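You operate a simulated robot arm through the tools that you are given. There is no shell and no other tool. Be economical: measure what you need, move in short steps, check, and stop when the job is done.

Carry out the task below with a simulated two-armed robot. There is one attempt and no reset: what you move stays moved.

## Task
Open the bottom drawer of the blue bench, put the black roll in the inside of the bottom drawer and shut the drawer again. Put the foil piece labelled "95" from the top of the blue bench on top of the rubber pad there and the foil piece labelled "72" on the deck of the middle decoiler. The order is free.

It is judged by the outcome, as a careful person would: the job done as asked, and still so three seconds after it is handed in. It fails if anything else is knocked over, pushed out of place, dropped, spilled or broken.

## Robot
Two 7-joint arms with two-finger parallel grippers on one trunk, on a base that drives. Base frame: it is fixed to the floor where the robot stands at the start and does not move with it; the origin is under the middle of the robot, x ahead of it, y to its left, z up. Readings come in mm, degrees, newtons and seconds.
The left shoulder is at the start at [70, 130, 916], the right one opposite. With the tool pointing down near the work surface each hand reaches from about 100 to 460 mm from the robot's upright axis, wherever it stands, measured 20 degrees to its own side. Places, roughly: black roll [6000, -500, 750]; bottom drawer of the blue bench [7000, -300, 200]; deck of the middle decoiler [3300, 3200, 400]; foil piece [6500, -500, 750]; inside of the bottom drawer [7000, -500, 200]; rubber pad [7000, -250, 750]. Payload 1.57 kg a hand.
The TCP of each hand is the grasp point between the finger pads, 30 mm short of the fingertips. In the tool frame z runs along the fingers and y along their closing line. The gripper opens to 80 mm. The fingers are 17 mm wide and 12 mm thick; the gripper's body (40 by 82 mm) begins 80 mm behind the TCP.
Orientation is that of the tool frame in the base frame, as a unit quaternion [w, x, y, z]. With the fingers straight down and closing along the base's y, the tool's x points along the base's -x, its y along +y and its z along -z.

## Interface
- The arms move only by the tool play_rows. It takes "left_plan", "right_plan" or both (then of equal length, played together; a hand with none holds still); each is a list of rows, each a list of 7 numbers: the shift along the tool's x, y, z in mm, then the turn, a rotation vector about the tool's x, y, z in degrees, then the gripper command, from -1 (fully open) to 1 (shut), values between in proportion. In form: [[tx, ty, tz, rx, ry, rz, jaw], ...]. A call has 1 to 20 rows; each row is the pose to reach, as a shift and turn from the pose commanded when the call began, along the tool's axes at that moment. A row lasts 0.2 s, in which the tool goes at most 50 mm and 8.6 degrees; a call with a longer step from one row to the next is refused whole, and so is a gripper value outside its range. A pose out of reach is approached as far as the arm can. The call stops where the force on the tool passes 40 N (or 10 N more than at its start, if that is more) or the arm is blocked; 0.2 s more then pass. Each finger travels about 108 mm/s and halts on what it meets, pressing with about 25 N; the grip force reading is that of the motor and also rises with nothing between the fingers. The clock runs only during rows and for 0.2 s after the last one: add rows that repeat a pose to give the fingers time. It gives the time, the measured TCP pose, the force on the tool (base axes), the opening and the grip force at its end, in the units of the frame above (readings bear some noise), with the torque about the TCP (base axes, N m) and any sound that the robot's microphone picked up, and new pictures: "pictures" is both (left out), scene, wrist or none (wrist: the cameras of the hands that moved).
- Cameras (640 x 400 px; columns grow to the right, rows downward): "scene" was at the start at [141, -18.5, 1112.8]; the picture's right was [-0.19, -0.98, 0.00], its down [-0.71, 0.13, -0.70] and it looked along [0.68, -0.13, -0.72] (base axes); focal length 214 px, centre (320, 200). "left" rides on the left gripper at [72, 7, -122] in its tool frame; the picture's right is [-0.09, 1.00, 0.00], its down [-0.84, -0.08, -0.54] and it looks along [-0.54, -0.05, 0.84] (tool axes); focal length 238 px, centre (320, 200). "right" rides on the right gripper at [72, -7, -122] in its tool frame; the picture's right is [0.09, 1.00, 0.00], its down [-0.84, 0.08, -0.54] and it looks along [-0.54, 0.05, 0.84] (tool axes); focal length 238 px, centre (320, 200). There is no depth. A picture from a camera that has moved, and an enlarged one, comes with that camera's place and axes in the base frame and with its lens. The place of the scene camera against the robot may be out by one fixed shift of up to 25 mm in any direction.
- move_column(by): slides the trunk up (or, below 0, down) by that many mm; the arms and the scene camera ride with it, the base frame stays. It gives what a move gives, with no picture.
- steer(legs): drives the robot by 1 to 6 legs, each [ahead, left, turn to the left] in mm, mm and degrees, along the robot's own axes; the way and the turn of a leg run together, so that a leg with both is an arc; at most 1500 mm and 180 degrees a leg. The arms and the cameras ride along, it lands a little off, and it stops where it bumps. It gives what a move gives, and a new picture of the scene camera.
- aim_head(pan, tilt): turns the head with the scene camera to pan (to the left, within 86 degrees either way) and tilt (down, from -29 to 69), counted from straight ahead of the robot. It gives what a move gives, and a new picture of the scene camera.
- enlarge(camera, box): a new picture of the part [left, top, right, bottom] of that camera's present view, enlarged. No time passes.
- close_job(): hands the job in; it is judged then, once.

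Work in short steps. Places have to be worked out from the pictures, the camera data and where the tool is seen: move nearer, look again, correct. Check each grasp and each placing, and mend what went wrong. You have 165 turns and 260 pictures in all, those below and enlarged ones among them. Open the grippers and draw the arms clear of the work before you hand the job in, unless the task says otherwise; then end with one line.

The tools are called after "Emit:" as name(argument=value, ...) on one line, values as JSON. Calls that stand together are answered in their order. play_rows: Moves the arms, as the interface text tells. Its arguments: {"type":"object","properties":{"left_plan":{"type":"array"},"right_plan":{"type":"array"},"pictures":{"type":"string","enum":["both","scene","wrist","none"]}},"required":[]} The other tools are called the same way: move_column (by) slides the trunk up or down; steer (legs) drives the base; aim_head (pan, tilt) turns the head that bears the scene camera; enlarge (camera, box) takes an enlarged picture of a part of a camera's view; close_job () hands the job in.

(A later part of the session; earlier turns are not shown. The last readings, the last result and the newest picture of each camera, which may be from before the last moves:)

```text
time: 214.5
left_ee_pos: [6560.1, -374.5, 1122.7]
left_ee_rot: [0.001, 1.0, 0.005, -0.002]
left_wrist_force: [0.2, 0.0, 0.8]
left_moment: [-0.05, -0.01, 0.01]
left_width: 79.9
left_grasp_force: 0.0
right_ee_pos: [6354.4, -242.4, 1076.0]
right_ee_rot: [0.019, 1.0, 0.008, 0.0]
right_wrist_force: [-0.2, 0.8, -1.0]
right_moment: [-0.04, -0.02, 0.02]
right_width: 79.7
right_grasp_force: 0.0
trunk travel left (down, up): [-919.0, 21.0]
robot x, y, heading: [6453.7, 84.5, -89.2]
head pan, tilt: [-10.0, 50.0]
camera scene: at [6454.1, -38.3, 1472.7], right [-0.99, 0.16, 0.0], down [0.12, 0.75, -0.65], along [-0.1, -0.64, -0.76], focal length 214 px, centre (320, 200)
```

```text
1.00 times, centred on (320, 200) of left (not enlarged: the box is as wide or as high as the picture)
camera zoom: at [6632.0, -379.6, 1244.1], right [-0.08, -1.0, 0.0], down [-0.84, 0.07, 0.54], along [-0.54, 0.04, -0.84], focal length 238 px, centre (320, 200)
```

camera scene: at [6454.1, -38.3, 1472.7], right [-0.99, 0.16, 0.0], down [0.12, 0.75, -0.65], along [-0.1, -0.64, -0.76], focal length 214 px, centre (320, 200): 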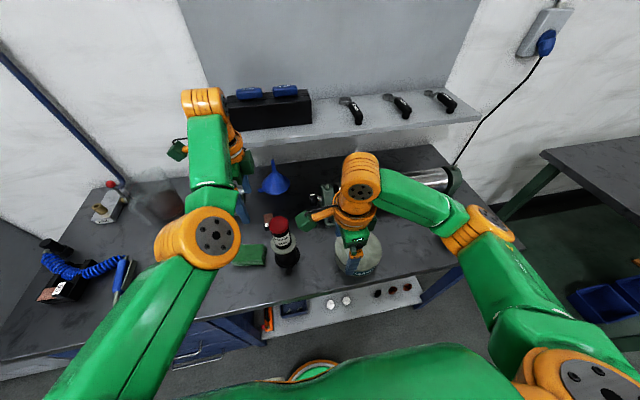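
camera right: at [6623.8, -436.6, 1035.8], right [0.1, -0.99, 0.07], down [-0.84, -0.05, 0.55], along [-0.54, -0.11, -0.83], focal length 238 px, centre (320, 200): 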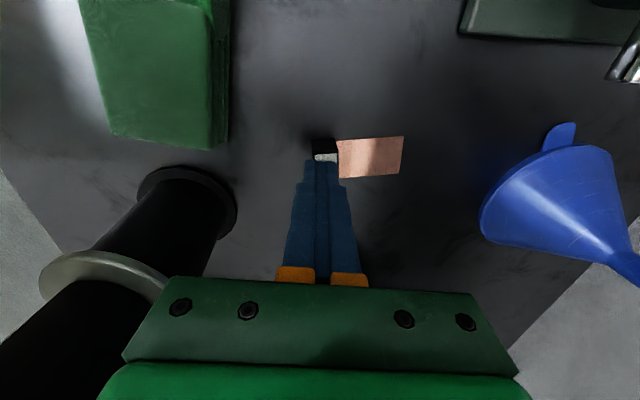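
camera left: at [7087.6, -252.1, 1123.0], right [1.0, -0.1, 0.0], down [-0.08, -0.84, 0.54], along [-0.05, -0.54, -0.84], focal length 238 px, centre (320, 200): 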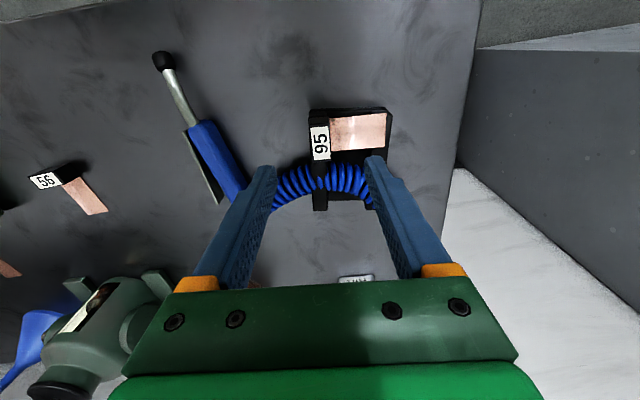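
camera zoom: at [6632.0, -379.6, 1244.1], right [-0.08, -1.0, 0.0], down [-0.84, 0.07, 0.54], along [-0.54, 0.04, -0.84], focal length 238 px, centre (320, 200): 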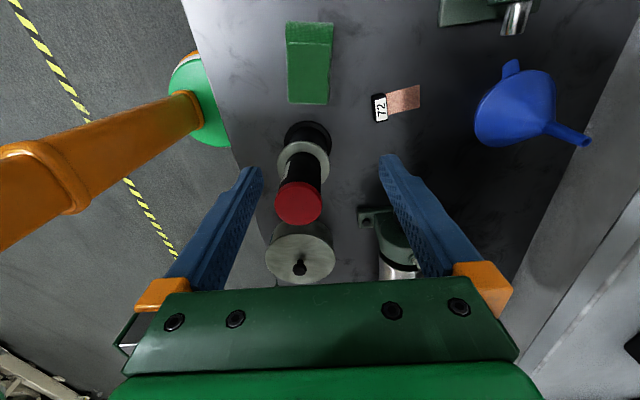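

Gun and others fine. I tuck the right hand back and up, then creep forward.

Emit:
play_rows(right_plan=[[0, -30, -30, 0, 0, 0, -1], [0, -60, -60, 0, 0, 0, -1], [0, -90, -90, 0, 0, 0, -1]], pictures="none")

Emit:
steer(legs=[[60, 0, 0]])

Emit:
move_column(by=-110)

Emit:
play_rows(left_plan=[[-4, 12, 0, 0, 0, 0, -1], [-8, 25, 10, 0, 0, 0, -1], [-8, 27, 30, 0, 0, 0, -1]], pictures="both")

```text
time: 215.3
left_ee_pos: [6559.0, -376.2, 1121.8]
left_ee_rot: [-0.001, 1.0, 0.004, -0.001]
left_wrist_force: [0.3, -0.8, -0.6]
left_moment: [0.01, 0.0, 0.02]
left_width: 79.7
left_grasp_force: 0.1
right_ee_pos: [6325.2, -211.9, 1141.5]
right_ee_rot: [0.017, 1.0, 0.01, 0.001]
right_wrist_force: [-0.3, -0.1, 0.1]
right_moment: [-0.02, 0.0, -0.01]
right_width: 79.9
right_grasp_force: 0.0
right hand out of reach, approached as far as the arm can: row 1, 2, 3
trunk travel left (down, up): [-919.0, 21.0]
robot x, y, heading: [6450.6, 90.4, -89.3]
head pan, tilt: [-10.0, 50.0]
```

```text
time: 216.3
left_ee_pos: [6561.5, -430.0, 1125.0]
left_ee_rot: [0.002, 1.0, 0.005, 0.0]
left_wrist_force: [0.1, 1.3, 0.3]
left_moment: [-0.03, 0.0, -0.03]
left_width: 79.9
left_grasp_force: 0.0
right_ee_pos: [6327.4, -264.6, 1143.9]
right_ee_rot: [0.022, 1.0, 0.009, 0.002]
right_wrist_force: [0.2, 0.7, -0.2]
right_moment: [-0.08, 0.01, 0.01]
right_width: 80.1
right_grasp_force: 0.1
trunk travel left (down, up): [-919.0, 21.0]
robot x, y, heading: [6456.2, 23.5, -89.0]
head pan, tilt: [-10.0, 50.0]
camera scene: at [6454.9, -93.0, 1473.3], right [-0.99, 0.16, 0.0], down [0.12, 0.75, -0.65], along [-0.1, -0.64, -0.76], focal length 214 px, centre (320, 200)
```

scene: 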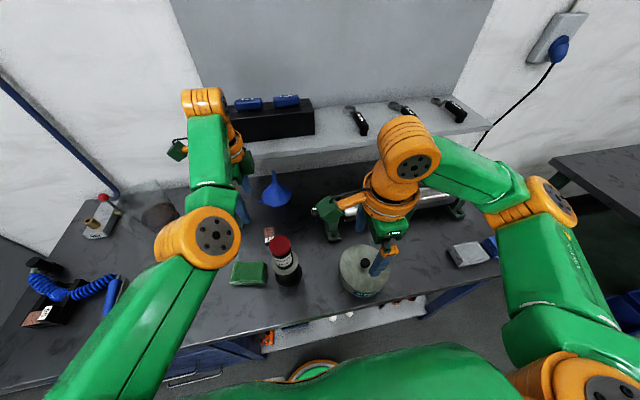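

```text
time: 217.7
left_ee_pos: [6560.9, -438.3, 1010.1]
left_ee_rot: [0.0, 1.0, 0.004, 0.0]
left_wrist_force: [0.2, -0.8, -0.1]
left_moment: [-0.02, -0.03, 0.02]
left_width: 80.2
left_grasp_force: 0.1
right_ee_pos: [6326.9, -273.9, 1032.0]
right_ee_rot: [0.016, 1.0, 0.009, 0.0]
right_wrist_force: [0.4, 0.0, 0.5]
right_moment: [-0.01, -0.01, 0.01]
right_width: 80.0
right_grasp_force: 0.1
trunk travel left (down, up): [-809.0, 131.0]
robot x, y, heading: [6452.1, 23.3, -89.1]
head pan, tilt: [-10.0, 50.0]
```

```text
time: 218.5
left_ee_pos: [6549.7, -453.6, 988.4]
left_ee_rot: [-0.001, 1.0, 0.005, -0.001]
left_wrist_force: [-0.5, -0.1, -0.3]
left_moment: [-0.01, 0.0, -0.01]
left_width: 79.9
left_grasp_force: 0.0
left hand out of reach, approached as far as the arm can: row 2, 3
right_ee_pos: [6326.8, -273.3, 1031.5]
right_ee_rot: [0.016, 1.0, 0.008, 0.001]
right_wrist_force: [0.0, 0.4, 0.3]
right_moment: [0.01, 0.01, -0.01]
right_width: 79.8
right_grasp_force: 0.1
trunk travel left (down, up): [-809.0, 131.0]
robot x, y, heading: [6453.3, 25.4, -89.1]
head pan, tilt: [-10.0, 50.0]
camera scene: at [6454.6, -104.6, 1362.2], right [-0.99, 0.16, 0.0], down [0.12, 0.76, -0.64], along [-0.1, -0.63, -0.77], focal length 214 px, centre (320, 200)
camera left: at [6622.0, -460.0, 1110.6], right [-0.08, -1.0, 0.0], down [-0.84, 0.07, 0.54], along [-0.54, 0.05, -0.84], focal length 238 px, centre (320, 200)
```

scene: 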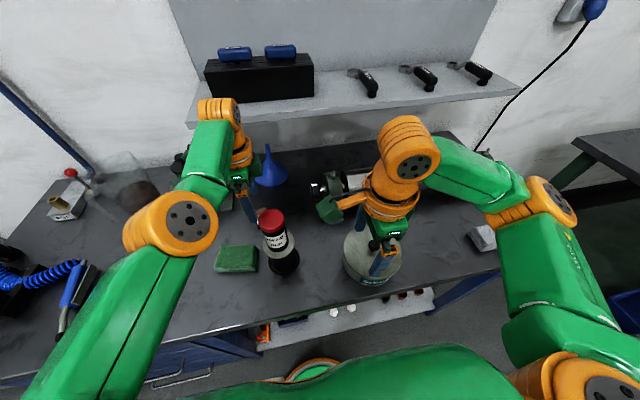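
left: 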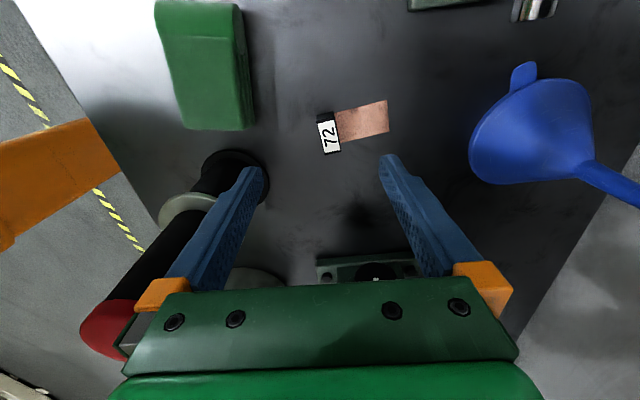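

Reach is marginal. I move the right hand clear of the pot, yaw the left hand -9.5°, and creep 12 mm forward.

Emit:
play_rows(left_plan=[[0, 0, 0, 0, 0, -5, -1], [0, 0, 0, 0, 0, -9.5, -1], [0, 0, 0, 0, 0, -9.5, -1], [0, 0, 0, 0, 0, -9.5, -1]], right_plan=[[-30, 0, 0, 0, 0, 0, -1], [-60, 0, 0, 0, 0, 0, -1], [-90, 0, 0, 0, 0, 0, -1], [-120, 0, 0, 0, 0, 0, -1]], pictures="none")

Emit:
steer(legs=[[12, 0, 0]])

```text
time: 219.5
left_ee_pos: [6550.3, -454.9, 989.2]
left_ee_rot: [-0.001, 0.996, 0.088, -0.001]
left_wrist_force: [-0.1, -0.5, -0.7]
left_moment: [-0.02, 0.04, -0.02]
left_width: 80.0
left_grasp_force: 0.1
right_ee_pos: [6206.3, -275.2, 1030.8]
right_ee_rot: [0.016, 1.0, 0.009, 0.001]
right_wrist_force: [-0.7, 0.8, 0.1]
right_moment: [0.03, -0.01, 0.0]
right_width: 80.0
right_grasp_force: 0.2
trunk travel left (down, up): [-809.0, 131.0]
robot x, y, heading: [6452.7, 24.3, -89.3]
head pan, tilt: [-10.0, 50.0]
```

```text
time: 220.2
left_ee_pos: [6551.3, -464.3, 990.0]
left_ee_rot: [0.0, 0.996, 0.086, 0.0]
left_wrist_force: [0.1, 0.5, -0.7]
left_moment: [-0.06, 0.03, 0.0]
left_width: 80.4
left_grasp_force: 0.0
right_ee_pos: [6206.6, -285.0, 1030.6]
right_ee_rot: [0.019, 1.0, 0.008, 0.001]
right_wrist_force: [-0.6, 0.6, 0.5]
right_moment: [-0.06, 0.0, 0.01]
right_width: 80.1
right_grasp_force: 0.0
trunk travel left (down, up): [-809.0, 131.0]
robot x, y, heading: [6458.0, 9.6, -89.0]
head pan, tilt: [-10.0, 50.0]
camera scene: at [6454.8, -113.0, 1362.5], right [-0.99, 0.16, 0.0], down [0.12, 0.75, -0.64], along [-0.1, -0.64, -0.76], focal length 214 px, centre (320, 200)
```

scene: 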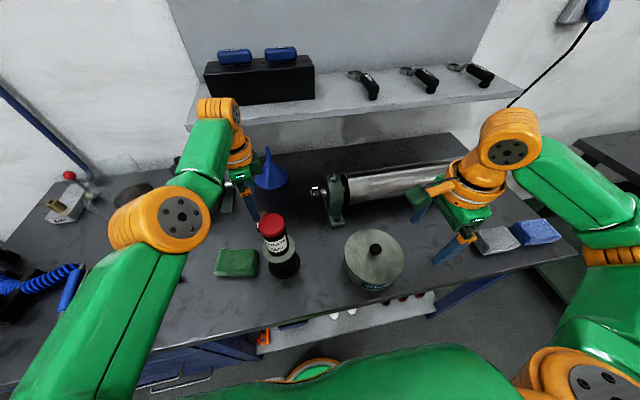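

Lower the trunk 72 mm and view.

Emit:
move_column(by=-72)

Emit:
enlarge(camera="left", box=[0, 0, 640, 400])

```text
time: 221.3
left_ee_pos: [6551.0, -466.8, 918.3]
left_ee_rot: [-0.001, 0.996, 0.087, -0.001]
left_wrist_force: [-0.8, -1.0, 0.3]
left_moment: [0.0, 0.03, -0.01]
left_width: 80.2
left_grasp_force: 0.0
right_ee_pos: [6207.6, -287.5, 958.0]
right_ee_rot: [0.016, 1.0, 0.008, 0.001]
right_wrist_force: [-0.4, -0.3, -0.6]
right_moment: [-0.02, 0.0, -0.03]
right_width: 80.1
right_grasp_force: 0.0
trunk travel left (down, up): [-737.0, 203.0]
robot x, y, heading: [6453.6, 10.0, -89.6]
head pan, tilt: [-10.0, 50.0]
```

```text
1.00 times, centred on (320, 200) of left (not enlarged: the box is as wide or as high as the picture)
camera zoom: at [6622.8, -460.7, 1038.9], right [0.08, -1.0, 0.0], down [-0.84, -0.07, 0.54], along [-0.54, -0.04, -0.84], focal length 238 px, centre (320, 200)
```

zoom: 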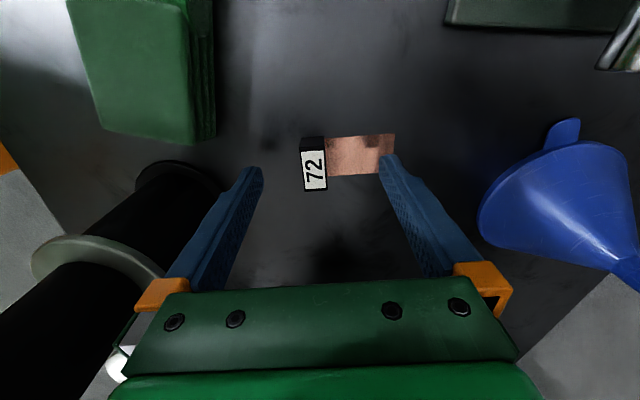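

Descend to the block and close.

Emit:
play_rows(left_plan=[[-3, -2, 8, 0, 0, 0, -1], [-3, -4, 16, 0, 0, 0, -1], [-3, -4, 23.5, 0, 0, 0, -1]], pictures="wrist")

```text
time: 222.1
left_ee_pos: [6548.3, -463.4, 892.1]
left_ee_rot: [-0.001, 0.996, 0.086, -0.001]
left_wrist_force: [0.0, 0.1, 0.3]
left_moment: [0.03, -0.02, 0.01]
left_width: 80.0
left_grasp_force: 0.1
right_ee_pos: [6206.7, -288.2, 958.9]
right_ee_rot: [0.017, 1.0, 0.008, 0.001]
right_wrist_force: [-0.5, 0.2, -0.2]
right_moment: [0.01, 0.02, -0.02]
right_width: 80.2
right_grasp_force: 0.1
trunk travel left (down, up): [-737.0, 203.0]
robot x, y, heading: [6455.5, 14.4, -89.1]
head pan, tilt: [-10.0, 50.0]
camera left: at [6619.4, -457.3, 1014.9], right [0.08, -1.0, 0.0], down [-0.84, -0.07, 0.54], along [-0.54, -0.04, -0.84], focal length 238 px, centre (320, 200)
```

left: 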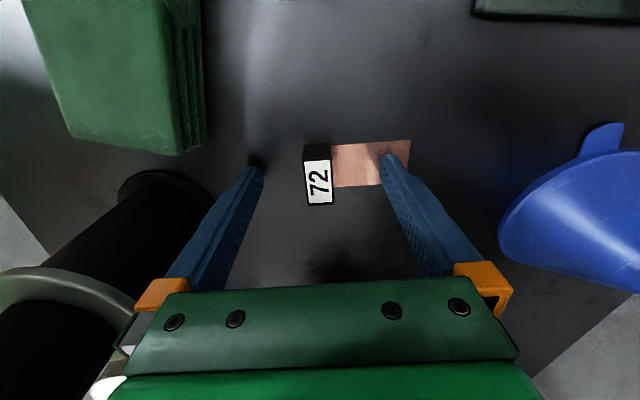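

Emit:
play_rows(left_plan=[[0, 0, -1.5, 0, 0, 0, 1], [0, 0, -1.5, 0, 0, 0, 1], [0, 0, -1.5, 0, 0, 0, 1], [0, 0, -1.5, 0, 0, 0, 1], [0, 0, -1.5, 0, 0, 0, 1]], pictures="wrist")

```text
time: 223.3
left_ee_pos: [6547.6, -462.2, 894.5]
left_ee_rot: [0.0, 0.996, 0.086, -0.001]
left_wrist_force: [0.2, 0.1, 0.2]
left_moment: [0.01, -0.01, -0.02]
left_width: 17.1
left_grasp_force: 24.6
right_ee_pos: [6206.5, -287.3, 958.0]
right_ee_rot: [0.016, 1.0, 0.01, 0.001]
right_wrist_force: [0.0, -0.1, 0.4]
right_moment: [-0.01, 0.02, 0.02]
right_width: 80.0
right_grasp_force: 0.0
trunk travel left (down, up): [-737.0, 203.0]
robot x, y, heading: [6453.8, 12.2, -89.4]
head pan, tilt: [-10.0, 50.0]
camera left: at [6619.6, -457.5, 1016.5], right [0.08, -1.0, 0.0], down [-0.84, -0.07, 0.54], along [-0.54, -0.04, -0.84], focal length 238 px, centre (320, 200)
```

left: 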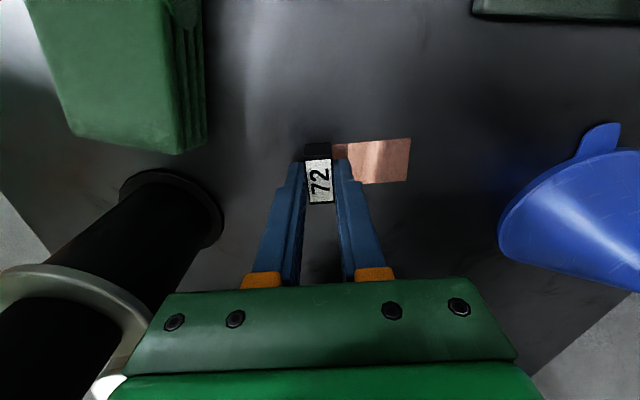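

Gripped "72". Raise with the trunk, then back straight off.

Emit:
play_rows(left_plan=[[0, 0, -3, 0, 0, 0, 1], [0, 0, -8, 0, 0, 0, 1], [0, 0, -14, 0, 0, 0, 1], [0, 0, -20, 0, 0, 0, 1]], pictures="none")

Emit:
move_column(by=190)

Emit:
steer(legs=[[-450, 0, 0]])

```text
time: 224.3
left_ee_pos: [6547.8, -462.9, 915.9]
left_ee_rot: [-0.001, 0.996, 0.086, -0.001]
left_wrist_force: [-0.1, 0.3, -0.6]
left_moment: [-0.02, 0.0, 0.0]
left_width: 16.9
left_grasp_force: 24.3
right_ee_pos: [6208.1, -287.2, 957.8]
right_ee_rot: [0.017, 1.0, 0.009, 0.0]
right_wrist_force: [-0.4, -0.6, 0.0]
right_moment: [0.02, 0.03, 0.03]
right_width: 79.9
right_grasp_force: 0.1
trunk travel left (down, up): [-737.0, 203.0]
robot x, y, heading: [6456.6, 14.9, -89.6]
head pan, tilt: [-10.0, 50.0]
```

```text
time: 226.4
left_ee_pos: [6548.7, -462.9, 1106.0]
left_ee_rot: [0.0, 0.996, 0.085, -0.001]
left_wrist_force: [-1.0, 0.7, 0.2]
left_moment: [0.01, -0.01, 0.02]
left_width: 16.9
left_grasp_force: 25.0
right_ee_pos: [6207.3, -288.2, 1148.0]
right_ee_rot: [0.017, 1.0, 0.009, 0.001]
right_wrist_force: [0.1, -0.3, 0.4]
right_moment: [0.04, 0.0, -0.01]
right_width: 79.8
right_grasp_force: 0.2
trunk travel left (down, up): [-927.0, 13.0]
robot x, y, heading: [6455.3, 10.5, -89.0]
head pan, tilt: [-10.0, 50.0]
```

```text
time: 229.1
left_ee_pos: [6542.5, -20.0, 1104.1]
left_ee_rot: [-0.002, 0.996, 0.086, 0.0]
left_wrist_force: [0.1, -0.3, -1.0]
left_moment: [0.01, -0.01, 0.0]
left_width: 17.1
left_grasp_force: 25.2
right_ee_pos: [6200.8, 154.7, 1149.2]
right_ee_rot: [0.016, 1.0, 0.01, 0.001]
right_wrist_force: [0.0, 0.0, -0.1]
right_moment: [0.02, -0.04, -0.02]
right_width: 80.0
right_grasp_force: 0.0
trunk travel left (down, up): [-927.0, 13.0]
robot x, y, heading: [6448.3, 459.4, -89.1]
head pan, tilt: [-10.0, 50.0]
camera scene: at [6448.8, 325.7, 1480.0], right [-0.99, 0.16, 0.0], down [0.12, 0.76, -0.64], along [-0.1, -0.63, -0.77], focal length 214 px, centre (320, 200)
```

scene: 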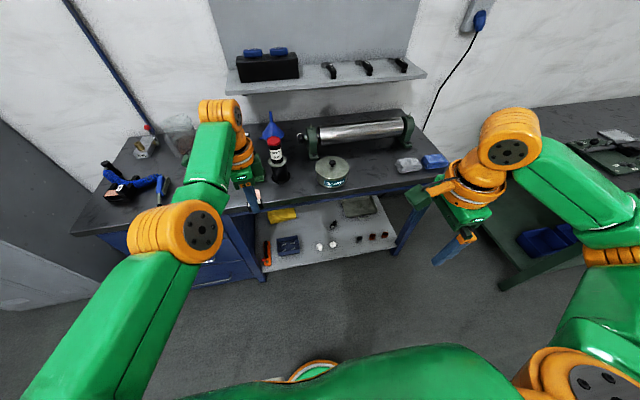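

Bench objects all stand. I drive to the middle decoiler: back off, turn around, and travel along the aisle.

Emit:
steer(legs=[[-700, 0, 0], [0, 0, 90], [0, 0, 89]])

Emit:
aim_head(pan=40, tilt=20)

```text
time: 240.5
left_ee_pos: [6390.1, 1646.6, 1106.4]
left_ee_rot: [0.0, -0.045, 0.999, -0.001]
left_wrist_force: [0.2, -0.2, -1.0]
left_moment: [0.02, 0.01, 0.02]
left_width: 16.9
left_grasp_force: 25.4
right_ee_pos: [6715.1, 1441.5, 1149.6]
right_ee_rot: [0.0, 0.034, 0.999, 0.016]
right_wrist_force: [0.1, 0.1, 0.7]
right_moment: [-0.02, -0.02, 0.02]
right_width: 79.9
right_grasp_force: 0.2
trunk travel left (down, up): [-927.0, 13.0]
robot x, y, heading: [6444.7, 1161.9, 85.6]
head pan, tilt: [-10.0, 50.0]
camera scene: at [6477.2, 1284.5, 1480.2], right [0.97, -0.24, 0.0], down [-0.19, -0.74, -0.64], along [0.16, 0.62, -0.77], focal length 214 px, centre (320, 200)
```

scene: 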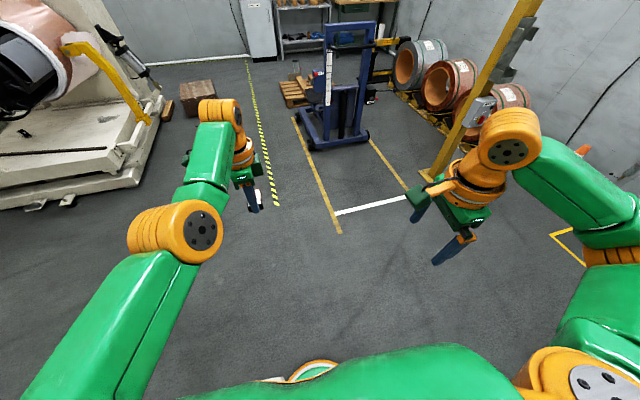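

```text
time: 241.6
left_ee_pos: [6390.3, 1645.8, 1105.9]
left_ee_rot: [0.001, -0.045, 0.999, -0.001]
left_wrist_force: [-0.4, 0.0, -0.9]
left_moment: [-0.03, -0.03, -0.02]
left_width: 16.9
left_grasp_force: 25.0
right_ee_pos: [6715.2, 1441.2, 1148.4]
right_ee_rot: [0.0, 0.034, 0.999, 0.017]
right_wrist_force: [0.9, -0.3, -0.2]
right_moment: [-0.01, -0.02, -0.03]
right_width: 79.7
right_grasp_force: 0.1
trunk travel left (down, up): [-927.0, 13.0]
robot x, y, heading: [6447.4, 1163.8, 86.2]
head pan, tilt: [40.0, 20.0]
camera scene: at [6403.7, 1285.5, 1525.8], right [0.81, 0.59, 0.0], down [0.2, -0.28, -0.94], along [-0.55, 0.76, -0.34], focal length 214 px, centre (320, 200)
```

scene: 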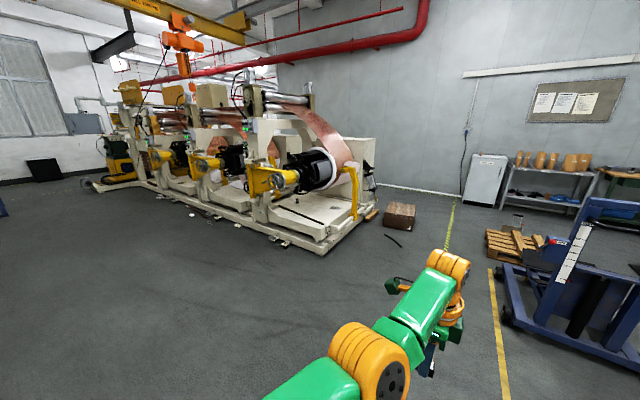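

I travel left along the aisle to x≈3350.

Emit:
steer(legs=[[0, 0, 3.5], [0, 1500, 0], [0, 1500, 0]])

Emit:
aim_head(pan=0, tilt=20)

```text
time: 256.6
left_ee_pos: [3345.8, 1683.8, 1106.6]
left_ee_rot: [0.0, -0.065, 0.998, -0.001]
left_wrist_force: [0.2, -0.7, -0.4]
left_moment: [-0.07, 0.01, 0.0]
left_width: 16.7
left_grasp_force: 25.5
right_ee_pos: [3678.3, 1494.1, 1148.1]
right_ee_rot: [0.0, 0.013, 1.0, 0.017]
right_wrist_force: [0.3, 0.1, 0.8]
right_moment: [0.0, 0.0, 0.01]
right_width: 79.8
right_grasp_force: 0.1
trunk travel left (down, up): [-927.0, 13.0]
robot x, y, heading: [3417.7, 1205.3, 88.3]
head pan, tilt: [40.0, 20.0]
camera scene: at [3373.9, 1323.8, 1525.8], right [0.78, 0.62, 0.0], down [0.21, -0.27, -0.94], along [-0.58, 0.74, -0.34], focal length 214 px, centre (320, 200)
```

scene: 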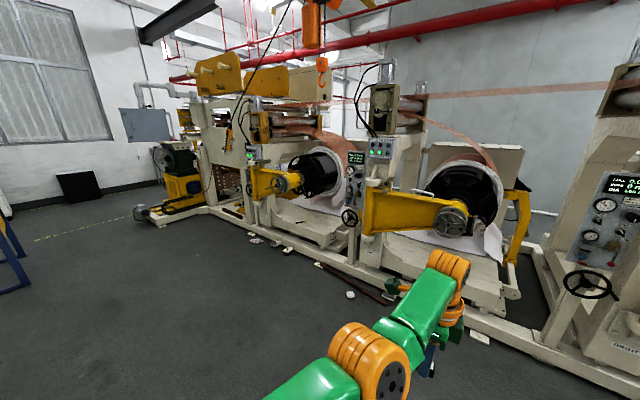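

```text
time: 257.7
left_ee_pos: [3345.4, 1685.1, 1105.7]
left_ee_rot: [0.001, -0.066, 0.998, -0.001]
left_wrist_force: [-0.5, 0.9, 0.0]
left_moment: [-0.04, 0.0, -0.01]
left_width: 16.9
left_grasp_force: 24.6
right_ee_pos: [3678.1, 1494.8, 1148.7]
right_ee_rot: [-0.001, 0.013, 1.0, 0.016]
right_wrist_force: [0.6, 0.5, -0.8]
right_moment: [-0.03, 0.01, 0.0]
right_width: 79.9
right_grasp_force: 0.0
trunk travel left (down, up): [-927.0, 13.0]
robot x, y, heading: [3414.2, 1201.6, 88.2]
head pan, tilt: [0.0, 20.0]
camera scene: at [3433.3, 1343.7, 1525.8], right [1.0, -0.03, 0.0], down [-0.01, -0.34, -0.94], along [0.03, 0.94, -0.34], focal length 214 px, centre (320, 200)
```

scene: 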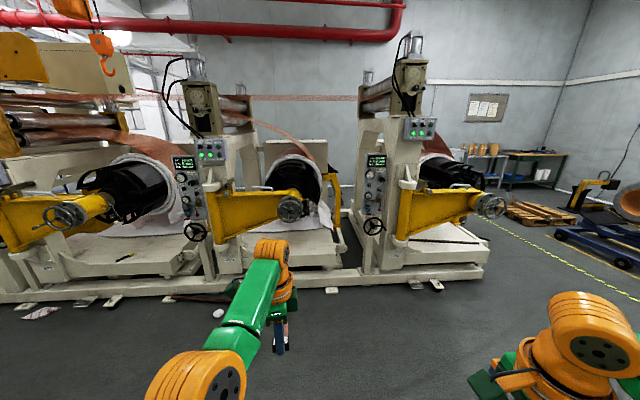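

The middle decoiler's deck (beige slab under the drum) is straight ahead. I drive closer.

Emit:
steer(legs=[[1000, 0, 1.5]])

Emit:
aim_head(pan=10, tilt=40)

```text
time: 262.9
left_ee_pos: [3337.8, 2666.8, 1106.7]
left_ee_rot: [0.0, -0.084, 0.996, 0.0]
left_wrist_force: [-0.1, 0.4, -1.4]
left_moment: [-0.02, 0.0, -0.02]
left_width: 16.9
left_grasp_force: 25.2
right_ee_pos: [3677.2, 2489.8, 1149.3]
right_ee_rot: [0.0, -0.006, 1.0, 0.018]
right_wrist_force: [-0.7, -0.4, -0.5]
right_moment: [0.02, -0.02, 0.01]
right_width: 80.1
right_grasp_force: 0.1
trunk travel left (down, up): [-927.0, 13.0]
robot x, y, heading: [3425.6, 2189.6, 90.3]
head pan, tilt: [0.0, 20.0]
camera scene: at [3438.7, 2330.5, 1525.9], right [1.0, 0.01, 0.0], down [0.0, -0.34, -0.94], along [-0.01, 0.94, -0.34], focal length 214 px, centre (320, 200)
```

scene: 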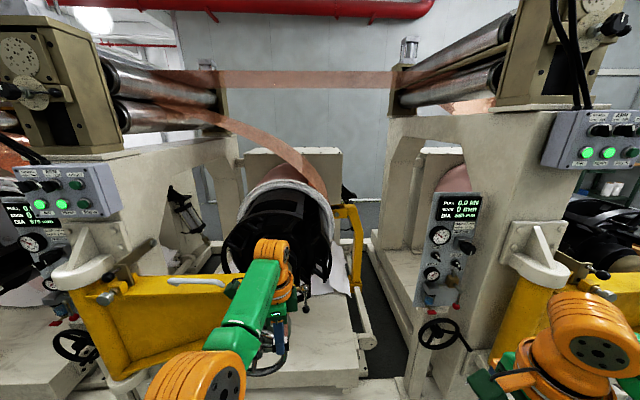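

```text
time: 263.7
left_ee_pos: [3337.5, 2669.1, 1106.1]
left_ee_rot: [0.001, -0.083, 0.997, -0.002]
left_wrist_force: [0.0, -0.2, 0.1]
left_moment: [-0.02, 0.0, 0.02]
left_width: 16.7
left_grasp_force: 24.5
right_ee_pos: [3678.8, 2491.1, 1148.3]
right_ee_rot: [-0.001, -0.006, 1.0, 0.016]
right_wrist_force: [-0.4, -0.8, 0.1]
right_moment: [-0.01, -0.02, 0.0]
right_width: 80.2
right_grasp_force: 0.0
trunk travel left (down, up): [-927.0, 13.0]
robot x, y, heading: [3428.0, 2191.9, 90.4]
head pan, tilt: [10.0, 40.0]
camera scene: at [3424.0, 2322.5, 1494.4], right [0.98, 0.18, 0.0], down [0.12, -0.63, -0.77], along [-0.14, 0.75, -0.64], focal length 214 px, centre (320, 200)
```

scene: 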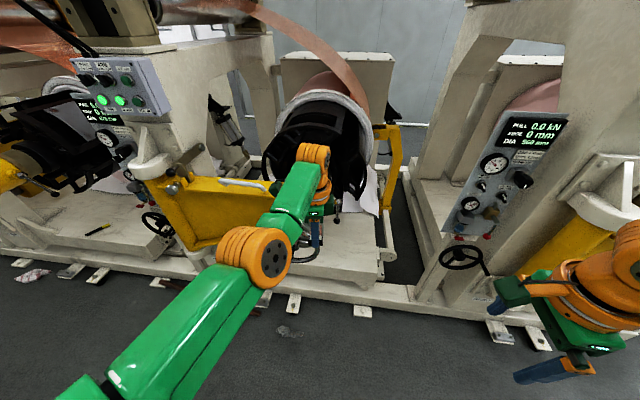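

I back up 250 mm and lower the trunk to see the deck at working height.

Emit:
steer(legs=[[-250, 0, 0]])

Emit:
move_column(by=-400)

Emit:
aim_head(pan=-5, tilt=25)

```text
time: 265.5
left_ee_pos: [3339.9, 2428.5, 1104.9]
left_ee_rot: [0.001, -0.084, 0.996, -0.002]
left_wrist_force: [0.4, -0.3, -0.2]
left_moment: [-0.01, 0.0, 0.02]
left_width: 17.0
left_grasp_force: 25.3
right_ee_pos: [3679.5, 2250.9, 1148.6]
right_ee_rot: [0.0, -0.005, 1.0, 0.015]
right_wrist_force: [-0.1, 0.3, 0.5]
right_moment: [-0.03, 0.0, -0.02]
right_width: 80.0
right_grasp_force: 0.1
trunk travel left (down, up): [-927.0, 13.0]
robot x, y, heading: [3432.9, 1950.5, 90.4]
head pan, tilt: [10.0, 40.0]
camera scene: at [3425.8, 2083.1, 1493.9], right [0.98, 0.18, 0.0], down [0.12, -0.63, -0.76], along [-0.14, 0.75, -0.65], focal length 214 px, centre (320, 200)
```

scene: 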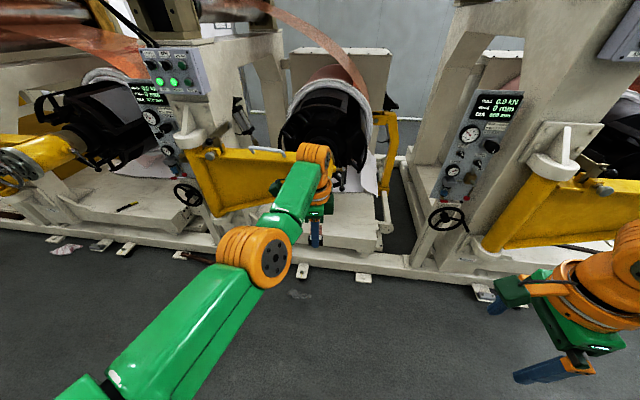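

```text
time: 269.3
left_ee_pos: [3340.4, 2425.4, 706.0]
left_ee_rot: [0.0, -0.083, 0.997, -0.001]
left_wrist_force: [0.5, -0.3, -1.3]
left_moment: [0.0, 0.0, 0.01]
left_width: 16.9
left_grasp_force: 25.0
right_ee_pos: [3680.2, 2247.4, 748.8]
right_ee_rot: [0.0, -0.005, 1.0, 0.017]
right_wrist_force: [0.5, 0.5, 0.9]
right_moment: [0.01, 0.04, -0.03]
right_width: 80.2
right_grasp_force: 0.1
trunk travel left (down, up): [-527.0, 413.0]
robot x, y, heading: [3431.8, 1947.6, 90.1]
head pan, tilt: [10.0, 40.0]
```

```text
time: 270.1
left_ee_pos: [3340.0, 2425.1, 705.7]
left_ee_rot: [0.001, -0.084, 0.996, -0.002]
left_wrist_force: [-0.4, 0.5, -0.3]
left_moment: [0.0, -0.01, 0.02]
left_width: 16.6
left_grasp_force: 24.8
right_ee_pos: [3679.1, 2247.2, 748.4]
right_ee_rot: [-0.001, -0.006, 1.0, 0.017]
right_wrist_force: [-0.2, 0.3, 0.4]
right_moment: [0.01, 0.01, 0.01]
right_width: 79.7
right_grasp_force: 0.0
trunk travel left (down, up): [-527.0, 413.0]
robot x, y, heading: [3433.0, 1950.2, 90.4]
head pan, tilt: [-5.0, 25.0]
camera scene: at [3448.4, 2086.7, 1117.6], right [1.0, -0.08, 0.0], down [-0.03, -0.42, -0.91], along [0.07, 0.9, -0.42], focal length 214 px, centre (320, 200)
```

scene: 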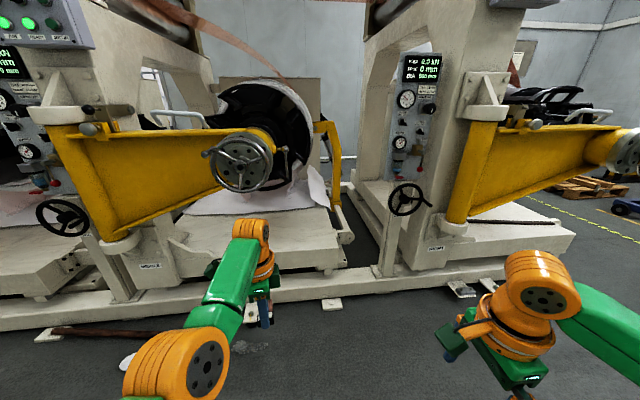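

Labels are on the machine feet; I read them to make sure which decoiler is the middle one.

Emit:
enlarge(camera="scene", box=[110, 200, 350, 320])

Emit:
enlarge(camera="scene", box=[380, 215, 500, 275])

```text
2.67 times, centred on (230, 260) of scene
camera zoom: at [3448.4, 2086.7, 1117.6], right [1.0, -0.08, 0.0], down [-0.03, -0.42, -0.91], along [0.07, 0.9, -0.42], focal length 572 px, centre (560, 40)
```

zoom: 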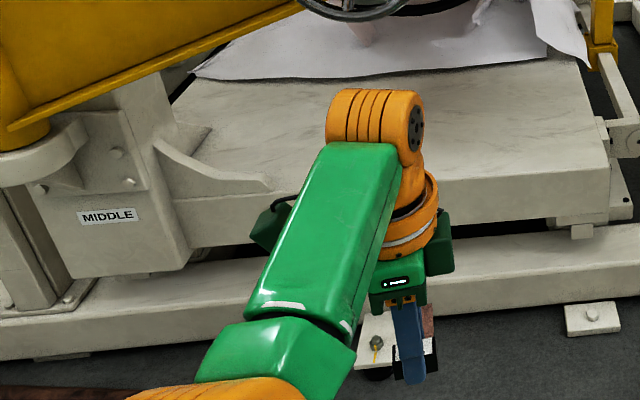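

```text
5.33 times, centred on (440, 245) of scene
camera zoom: at [3448.4, 2086.7, 1117.6], right [1.0, -0.08, 0.0], down [-0.03, -0.42, -0.91], along [0.07, 0.9, -0.42], focal length 1144 px, centre (-320, -40)
```

zoom: 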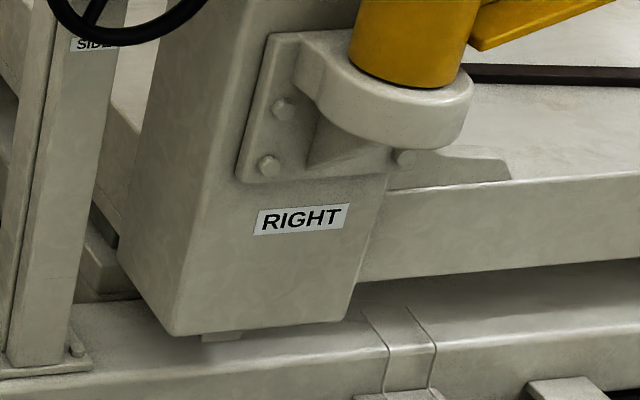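

The middle decoiler is confirmed. I bring the right hand inward, shift to x≈3610 and approach.

Emit:
play_rows(right_plan=[[30, -5, 0, 0, 0, 0, -1], [60, -10, 0, 0, 0, 0, -1], [90, -15, 0, 0, 0, 0, -1], [120, -20, 0, 0, 0, 0, -1]], pictures="none")

Emit:
steer(legs=[[0, -177, 0], [380, 0, 0]])

Emit:
enlarge(camera="left", box=[0, 0, 640, 400])

```text
time: 271.1
left_ee_pos: [3339.3, 2423.9, 707.2]
left_ee_rot: [0.001, -0.084, 0.996, 0.0]
left_wrist_force: [-0.8, 0.1, 0.0]
left_moment: [0.02, -0.04, -0.05]
left_width: 16.9
left_grasp_force: 25.3
right_ee_pos: [3559.9, 2225.0, 748.8]
right_ee_rot: [0.0, -0.006, 1.0, 0.016]
right_wrist_force: [0.5, -1.0, -0.1]
right_moment: [0.0, 0.01, -0.02]
right_width: 79.7
right_grasp_force: 0.0
trunk travel left (down, up): [-527.0, 413.0]
robot x, y, heading: [3428.6, 1946.8, 90.4]
head pan, tilt: [-5.0, 25.0]
```

```text
time: 274.6
left_ee_pos: [3513.9, 2805.8, 706.0]
left_ee_rot: [0.001, -0.082, 0.997, -0.001]
left_wrist_force: [0.9, 0.2, 0.2]
left_moment: [-0.02, -0.02, 0.02]
left_width: 17.1
left_grasp_force: 24.4
right_ee_pos: [3735.3, 2605.7, 749.2]
right_ee_rot: [-0.001, -0.003, 1.0, 0.017]
right_wrist_force: [0.4, 0.1, 0.3]
right_moment: [0.0, 0.02, -0.01]
right_width: 79.9
right_grasp_force: 0.1
trunk travel left (down, up): [-527.0, 413.0]
robot x, y, heading: [3603.5, 2327.8, 90.3]
head pan, tilt: [-5.0, 25.0]
camera scene: at [3621.6, 2466.5, 1117.7], right [1.0, -0.08, 0.0], down [-0.04, -0.42, -0.91], along [0.08, 0.9, -0.42], focal length 214 px, centre (320, 200)
```

scene: 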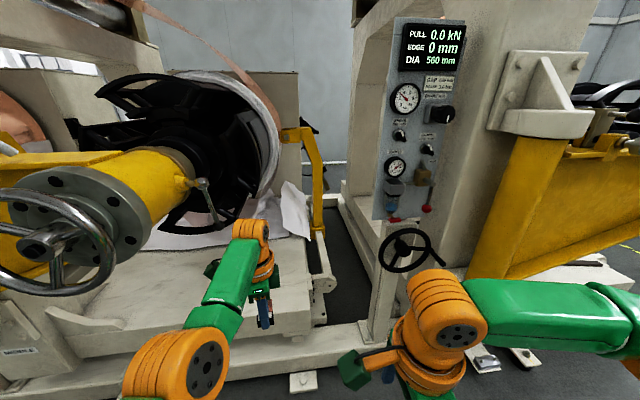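

```text
1.00 times, centred on (320, 200) of left (not enlarged: the box is as wide or as high as the picture)
camera zoom: at [3441.6, 2800.2, 827.8], right [-0.07, 1.0, 0.0], down [0.84, 0.06, 0.54], along [0.54, 0.04, -0.84], focal length 238 px, centre (320, 200)
```

zoom: 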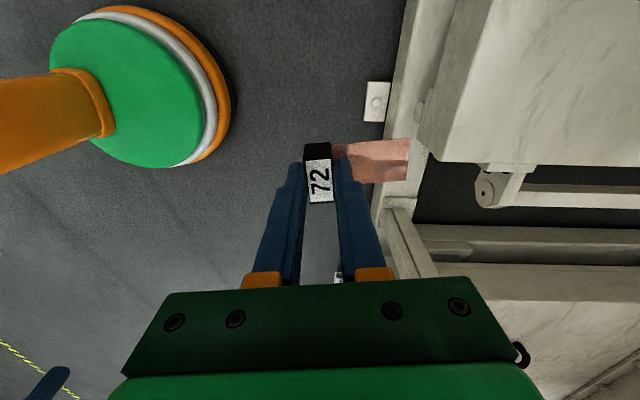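

I lower the trunk 200 mm here (hand still in front of the machine) to view the deck edge from closer height.

Emit:
move_column(by=-200)

Emit:
steer(legs=[[100, 43, 0]])

Emit:
enlarge(camera="left", box=[0, 0, 640, 400])

```text
time: 276.7
left_ee_pos: [3513.7, 2805.4, 506.8]
left_ee_rot: [0.001, -0.082, 0.997, -0.001]
left_wrist_force: [-0.7, -0.4, -0.1]
left_moment: [0.04, -0.03, -0.02]
left_width: 17.2
left_grasp_force: 25.4
right_ee_pos: [3734.5, 2605.2, 548.9]
right_ee_rot: [-0.001, -0.003, 1.0, 0.016]
right_wrist_force: [-0.6, -0.8, 0.5]
right_moment: [0.0, 0.03, 0.02]
right_width: 79.9
right_grasp_force: 0.1
trunk travel left (down, up): [-327.0, 613.0]
robot x, y, heading: [3604.9, 2327.3, 90.2]
head pan, tilt: [-5.0, 25.0]
```

```text
time: 277.9
left_ee_pos: [3470.8, 2907.0, 504.9]
left_ee_rot: [0.001, -0.082, 0.997, -0.002]
left_wrist_force: [0.3, 0.1, -0.2]
left_moment: [-0.03, 0.0, -0.04]
left_width: 16.8
left_grasp_force: 24.5
right_ee_pos: [3690.9, 2708.1, 549.7]
right_ee_rot: [-0.001, -0.004, 1.0, 0.017]
right_wrist_force: [0.7, 0.0, 1.6]
right_moment: [-0.01, 0.01, -0.02]
right_width: 80.0
right_grasp_force: 0.1
trunk travel left (down, up): [-327.0, 613.0]
robot x, y, heading: [3558.3, 2431.2, 90.4]
head pan, tilt: [-5.0, 25.0]
camera scene: at [3578.0, 2568.7, 917.6], right [1.0, -0.08, 0.0], down [-0.04, -0.42, -0.91], along [0.08, 0.9, -0.42], focal length 214 px, centre (320, 200)
```

scene: 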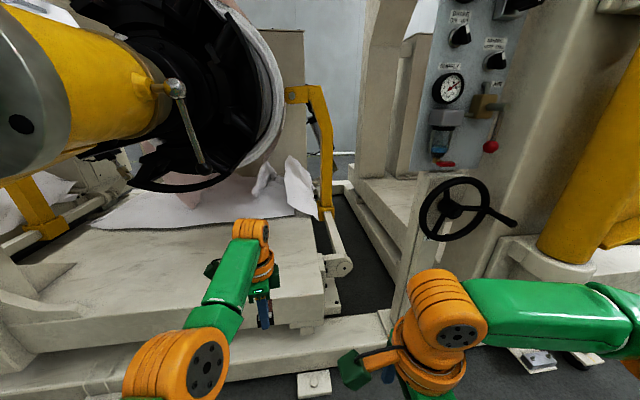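

```text
1.00 times, centred on (320, 200) of left (not enlarged: the box is as wide or as high as the picture)
camera zoom: at [3398.0, 2902.2, 627.6], right [-0.07, 1.0, 0.0], down [0.84, 0.06, 0.54], along [0.54, 0.04, -0.84], focal length 238 px, centre (320, 200)
```

zoom: 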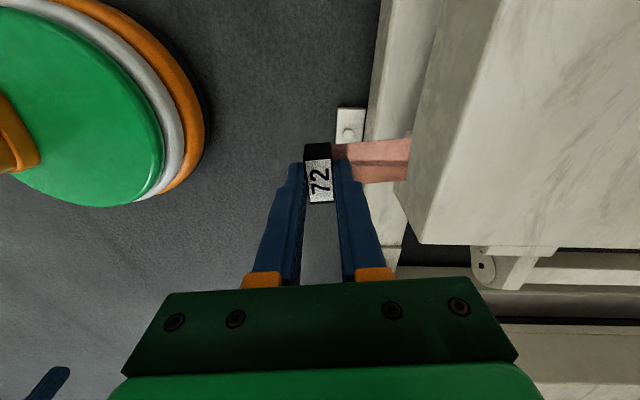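

Deck top z≈374, front-right corner ≈(3626,3067). I lower 55 mm and drive forward 230 mm so the piece is above the deck.

Emit:
move_column(by=-50)

Emit:
steer(legs=[[150, 0, 0]])

Emit:
enlarge(camera="left", box=[0, 0, 640, 400])

```text
time: 278.9
left_ee_pos: [3471.2, 2907.3, 455.0]
left_ee_rot: [0.002, -0.082, 0.997, -0.001]
left_wrist_force: [0.1, -0.5, 0.1]
left_moment: [0.0, 0.0, 0.03]
left_width: 16.8
left_grasp_force: 25.2
right_ee_pos: [3690.3, 2706.0, 498.9]
right_ee_rot: [-0.001, -0.003, 1.0, 0.016]
right_wrist_force: [0.3, -0.1, 0.0]
right_moment: [-0.02, 0.01, -0.01]
right_width: 80.2
right_grasp_force: 0.0
trunk travel left (down, up): [-277.0, 663.0]
robot x, y, heading: [3560.7, 2430.4, 90.2]
head pan, tilt: [-5.0, 25.0]
```

```text
time: 280.2
left_ee_pos: [3469.5, 3055.0, 455.5]
left_ee_rot: [0.0, -0.081, 0.997, -0.002]
left_wrist_force: [0.3, 0.2, -0.6]
left_moment: [0.0, -0.01, 0.0]
left_width: 17.0
left_grasp_force: 24.9
right_ee_pos: [3689.7, 2854.5, 499.0]
right_ee_rot: [-0.001, -0.004, 1.0, 0.016]
right_wrist_force: [-1.0, -0.5, -0.2]
right_moment: [0.0, -0.01, 0.01]
right_width: 80.0
right_grasp_force: 0.1
trunk travel left (down, up): [-277.0, 663.0]
robot x, y, heading: [3560.4, 2579.4, 90.2]
head pan, tilt: [-5.0, 25.0]
camera scene: at [3577.8, 2716.1, 867.6], right [1.0, -0.08, 0.0], down [-0.04, -0.42, -0.91], along [0.08, 0.9, -0.42], focal length 214 px, centre (320, 200)
```

scene: 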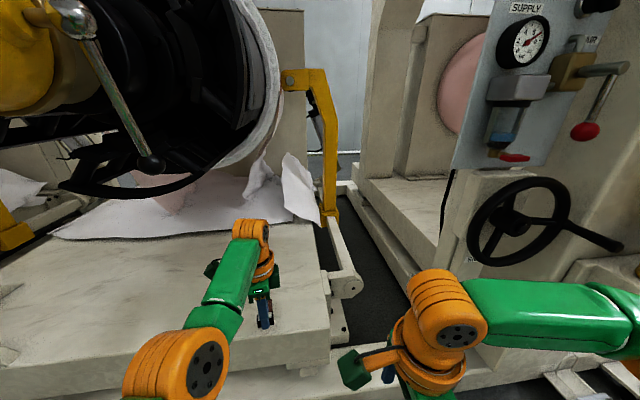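

```text
1.00 times, centred on (320, 200) of left (not enlarged: the box is as wide or as high as the picture)
camera zoom: at [3398.0, 3049.8, 577.7], right [-0.07, 1.0, 0.0], down [0.84, 0.06, 0.54], along [0.54, 0.04, -0.84], focal length 238 px, centre (320, 200)
```

zoom: 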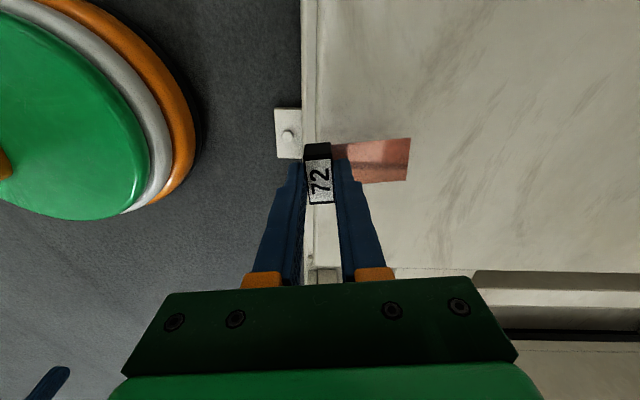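

The deck edge is right below. I drive 85 mm further.

Emit:
steer(legs=[[85, 0, 0]])

Emit:
play_rows(left_plan=[[0, 0, 8, 0, 0, 0, 1], [0, 0, 16, 0, 0, 0, 1], [0, 0, 24, 0, 0, 0, 1], [0, 0, 31, 0, 0, 0, 1]], pictures="wrist")

```text
time: 281.3
left_ee_pos: [3470.2, 3140.8, 455.4]
left_ee_rot: [0.0, -0.079, 0.997, -0.002]
left_wrist_force: [0.7, 0.2, -0.3]
left_moment: [-0.01, 0.01, 0.0]
left_width: 16.7
left_grasp_force: 25.2
right_ee_pos: [3689.8, 2941.6, 499.6]
right_ee_rot: [0.0, -0.002, 1.0, 0.017]
right_wrist_force: [0.1, 0.8, 0.2]
right_moment: [-0.02, -0.02, 0.02]
right_width: 80.1
right_grasp_force: 0.1
trunk travel left (down, up): [-277.0, 663.0]
robot x, y, heading: [3561.7, 2658.9, 90.3]
head pan, tilt: [-5.0, 25.0]
camera scene: at [3577.9, 2802.6, 867.6], right [1.0, -0.09, 0.0], down [-0.04, -0.42, -0.91], along [0.08, 0.9, -0.42], focal length 214 px, centre (320, 200)
```

scene: 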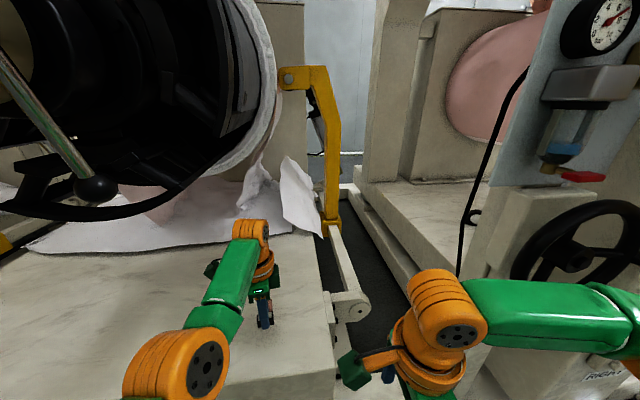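

```text
time: 282.3
left_ee_pos: [3470.3, 3141.3, 423.8]
left_ee_rot: [0.0, -0.081, 0.997, -0.003]
left_wrist_force: [0.4, -0.1, -0.3]
left_moment: [-0.01, 0.0, -0.01]
left_width: 16.7
left_grasp_force: 24.9
right_ee_pos: [3691.3, 2941.2, 498.9]
right_ee_rot: [-0.001, -0.003, 1.0, 0.015]
right_wrist_force: [0.2, 0.7, -0.4]
right_moment: [0.03, -0.01, -0.04]
right_width: 80.1
right_grasp_force: 0.0
trunk travel left (down, up): [-277.0, 663.0]
robot x, y, heading: [3558.3, 2664.2, 90.3]
head pan, tilt: [-5.0, 25.0]
camera left: at [3398.2, 3136.7, 546.6], right [-0.07, 1.0, 0.0], down [0.84, 0.06, 0.54], along [0.54, 0.04, -0.84], focal length 238 px, centre (320, 200)
```

left: 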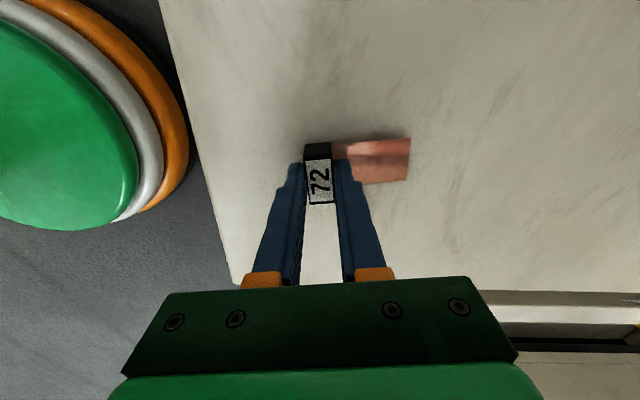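

Piece is well over the deck. I descend in small steps until contact.

Emit:
play_rows(left_plan=[[0, 0, 3, 0, 0, 0, 1], [0, 0, 6, 0, 0, 0, 1], [0, 0, 9, 0, 0, 0, 1], [0, 0, 12, 0, 0, 0, 1], [0, 0, 14, 0, 0, 0, 1]], pictures="wrist")

```text
time: 283.5
left_ee_pos: [3470.2, 3140.6, 414.9]
left_ee_rot: [0.0, -0.081, 0.997, 0.004]
left_wrist_force: [0.0, 7.1, 25.3]
left_moment: [0.23, -0.01, -0.03]
left_width: 17.5
left_grasp_force: 24.8
right_ee_pos: [3690.6, 2940.2, 500.6]
right_ee_rot: [-0.001, -0.002, 1.0, 0.019]
right_wrist_force: [-0.1, -0.1, 0.8]
right_moment: [0.01, 0.04, -0.01]
right_width: 79.9
right_grasp_force: 0.1
trunk travel left (down, up): [-277.0, 663.0]
robot x, y, heading: [3554.5, 2665.6, 90.1]
head pan, tilt: [-5.0, 25.0]
camera left: at [3399.0, 3134.5, 535.7], right [-0.07, 1.0, 0.01], down [0.84, 0.05, 0.54], along [0.54, 0.04, -0.84], focal length 238 px, centre (320, 200)
```

left: 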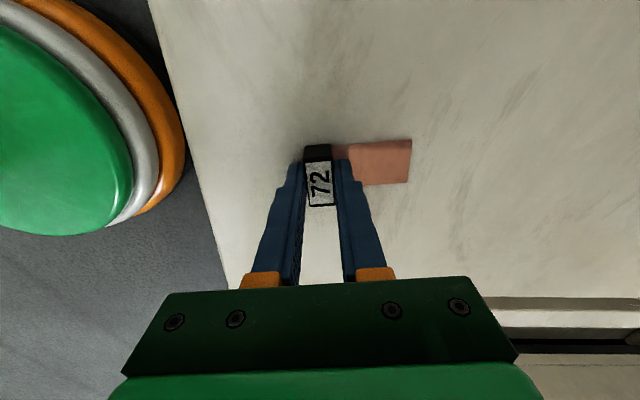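

Contact with the deck (25 N). I relax slightly, open slowly and lift straight up.

Emit:
play_rows(left_plan=[[0, 0, -2, 0, 0, 0, 1], [0, 0, -2, 0, 0, 0, 0.5], [0, 0, -2, 0, 0, 0, 0.2], [0, 0, -2, 0, 0, 0, -0.1], [0, 0, -2, 0, 0, 0, -0.1], [0, 0, -10, 0, 0, 0, -0.1], [0, 0, -30, 0, 0, 0, -0.1], [0, 0, -55, 0, 0, 0, -0.1]], pictures="wrist")

```text
time: 285.3
left_ee_pos: [3468.9, 3142.9, 466.8]
left_ee_rot: [0.0, -0.081, 0.997, -0.001]
left_wrist_force: [0.3, -0.1, -0.5]
left_moment: [0.0, 0.03, 0.01]
left_width: 44.1
left_grasp_force: 0.0
right_ee_pos: [3689.3, 2940.5, 499.8]
right_ee_rot: [-0.001, -0.003, 1.0, 0.017]
right_wrist_force: [-0.1, -0.6, 0.0]
right_moment: [0.0, -0.01, -0.04]
right_width: 79.9
right_grasp_force: 0.0
trunk travel left (down, up): [-277.0, 663.0]
robot x, y, heading: [3556.3, 2665.0, 90.0]
head pan, tilt: [-5.0, 25.0]
camera left: at [3396.3, 3137.8, 588.1], right [-0.07, 1.0, 0.0], down [0.84, 0.06, 0.54], along [0.54, 0.04, -0.84], focal length 238 px, centre (320, 200)
```

left: 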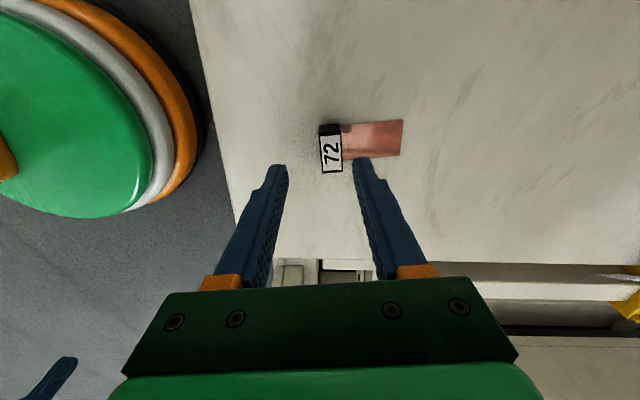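

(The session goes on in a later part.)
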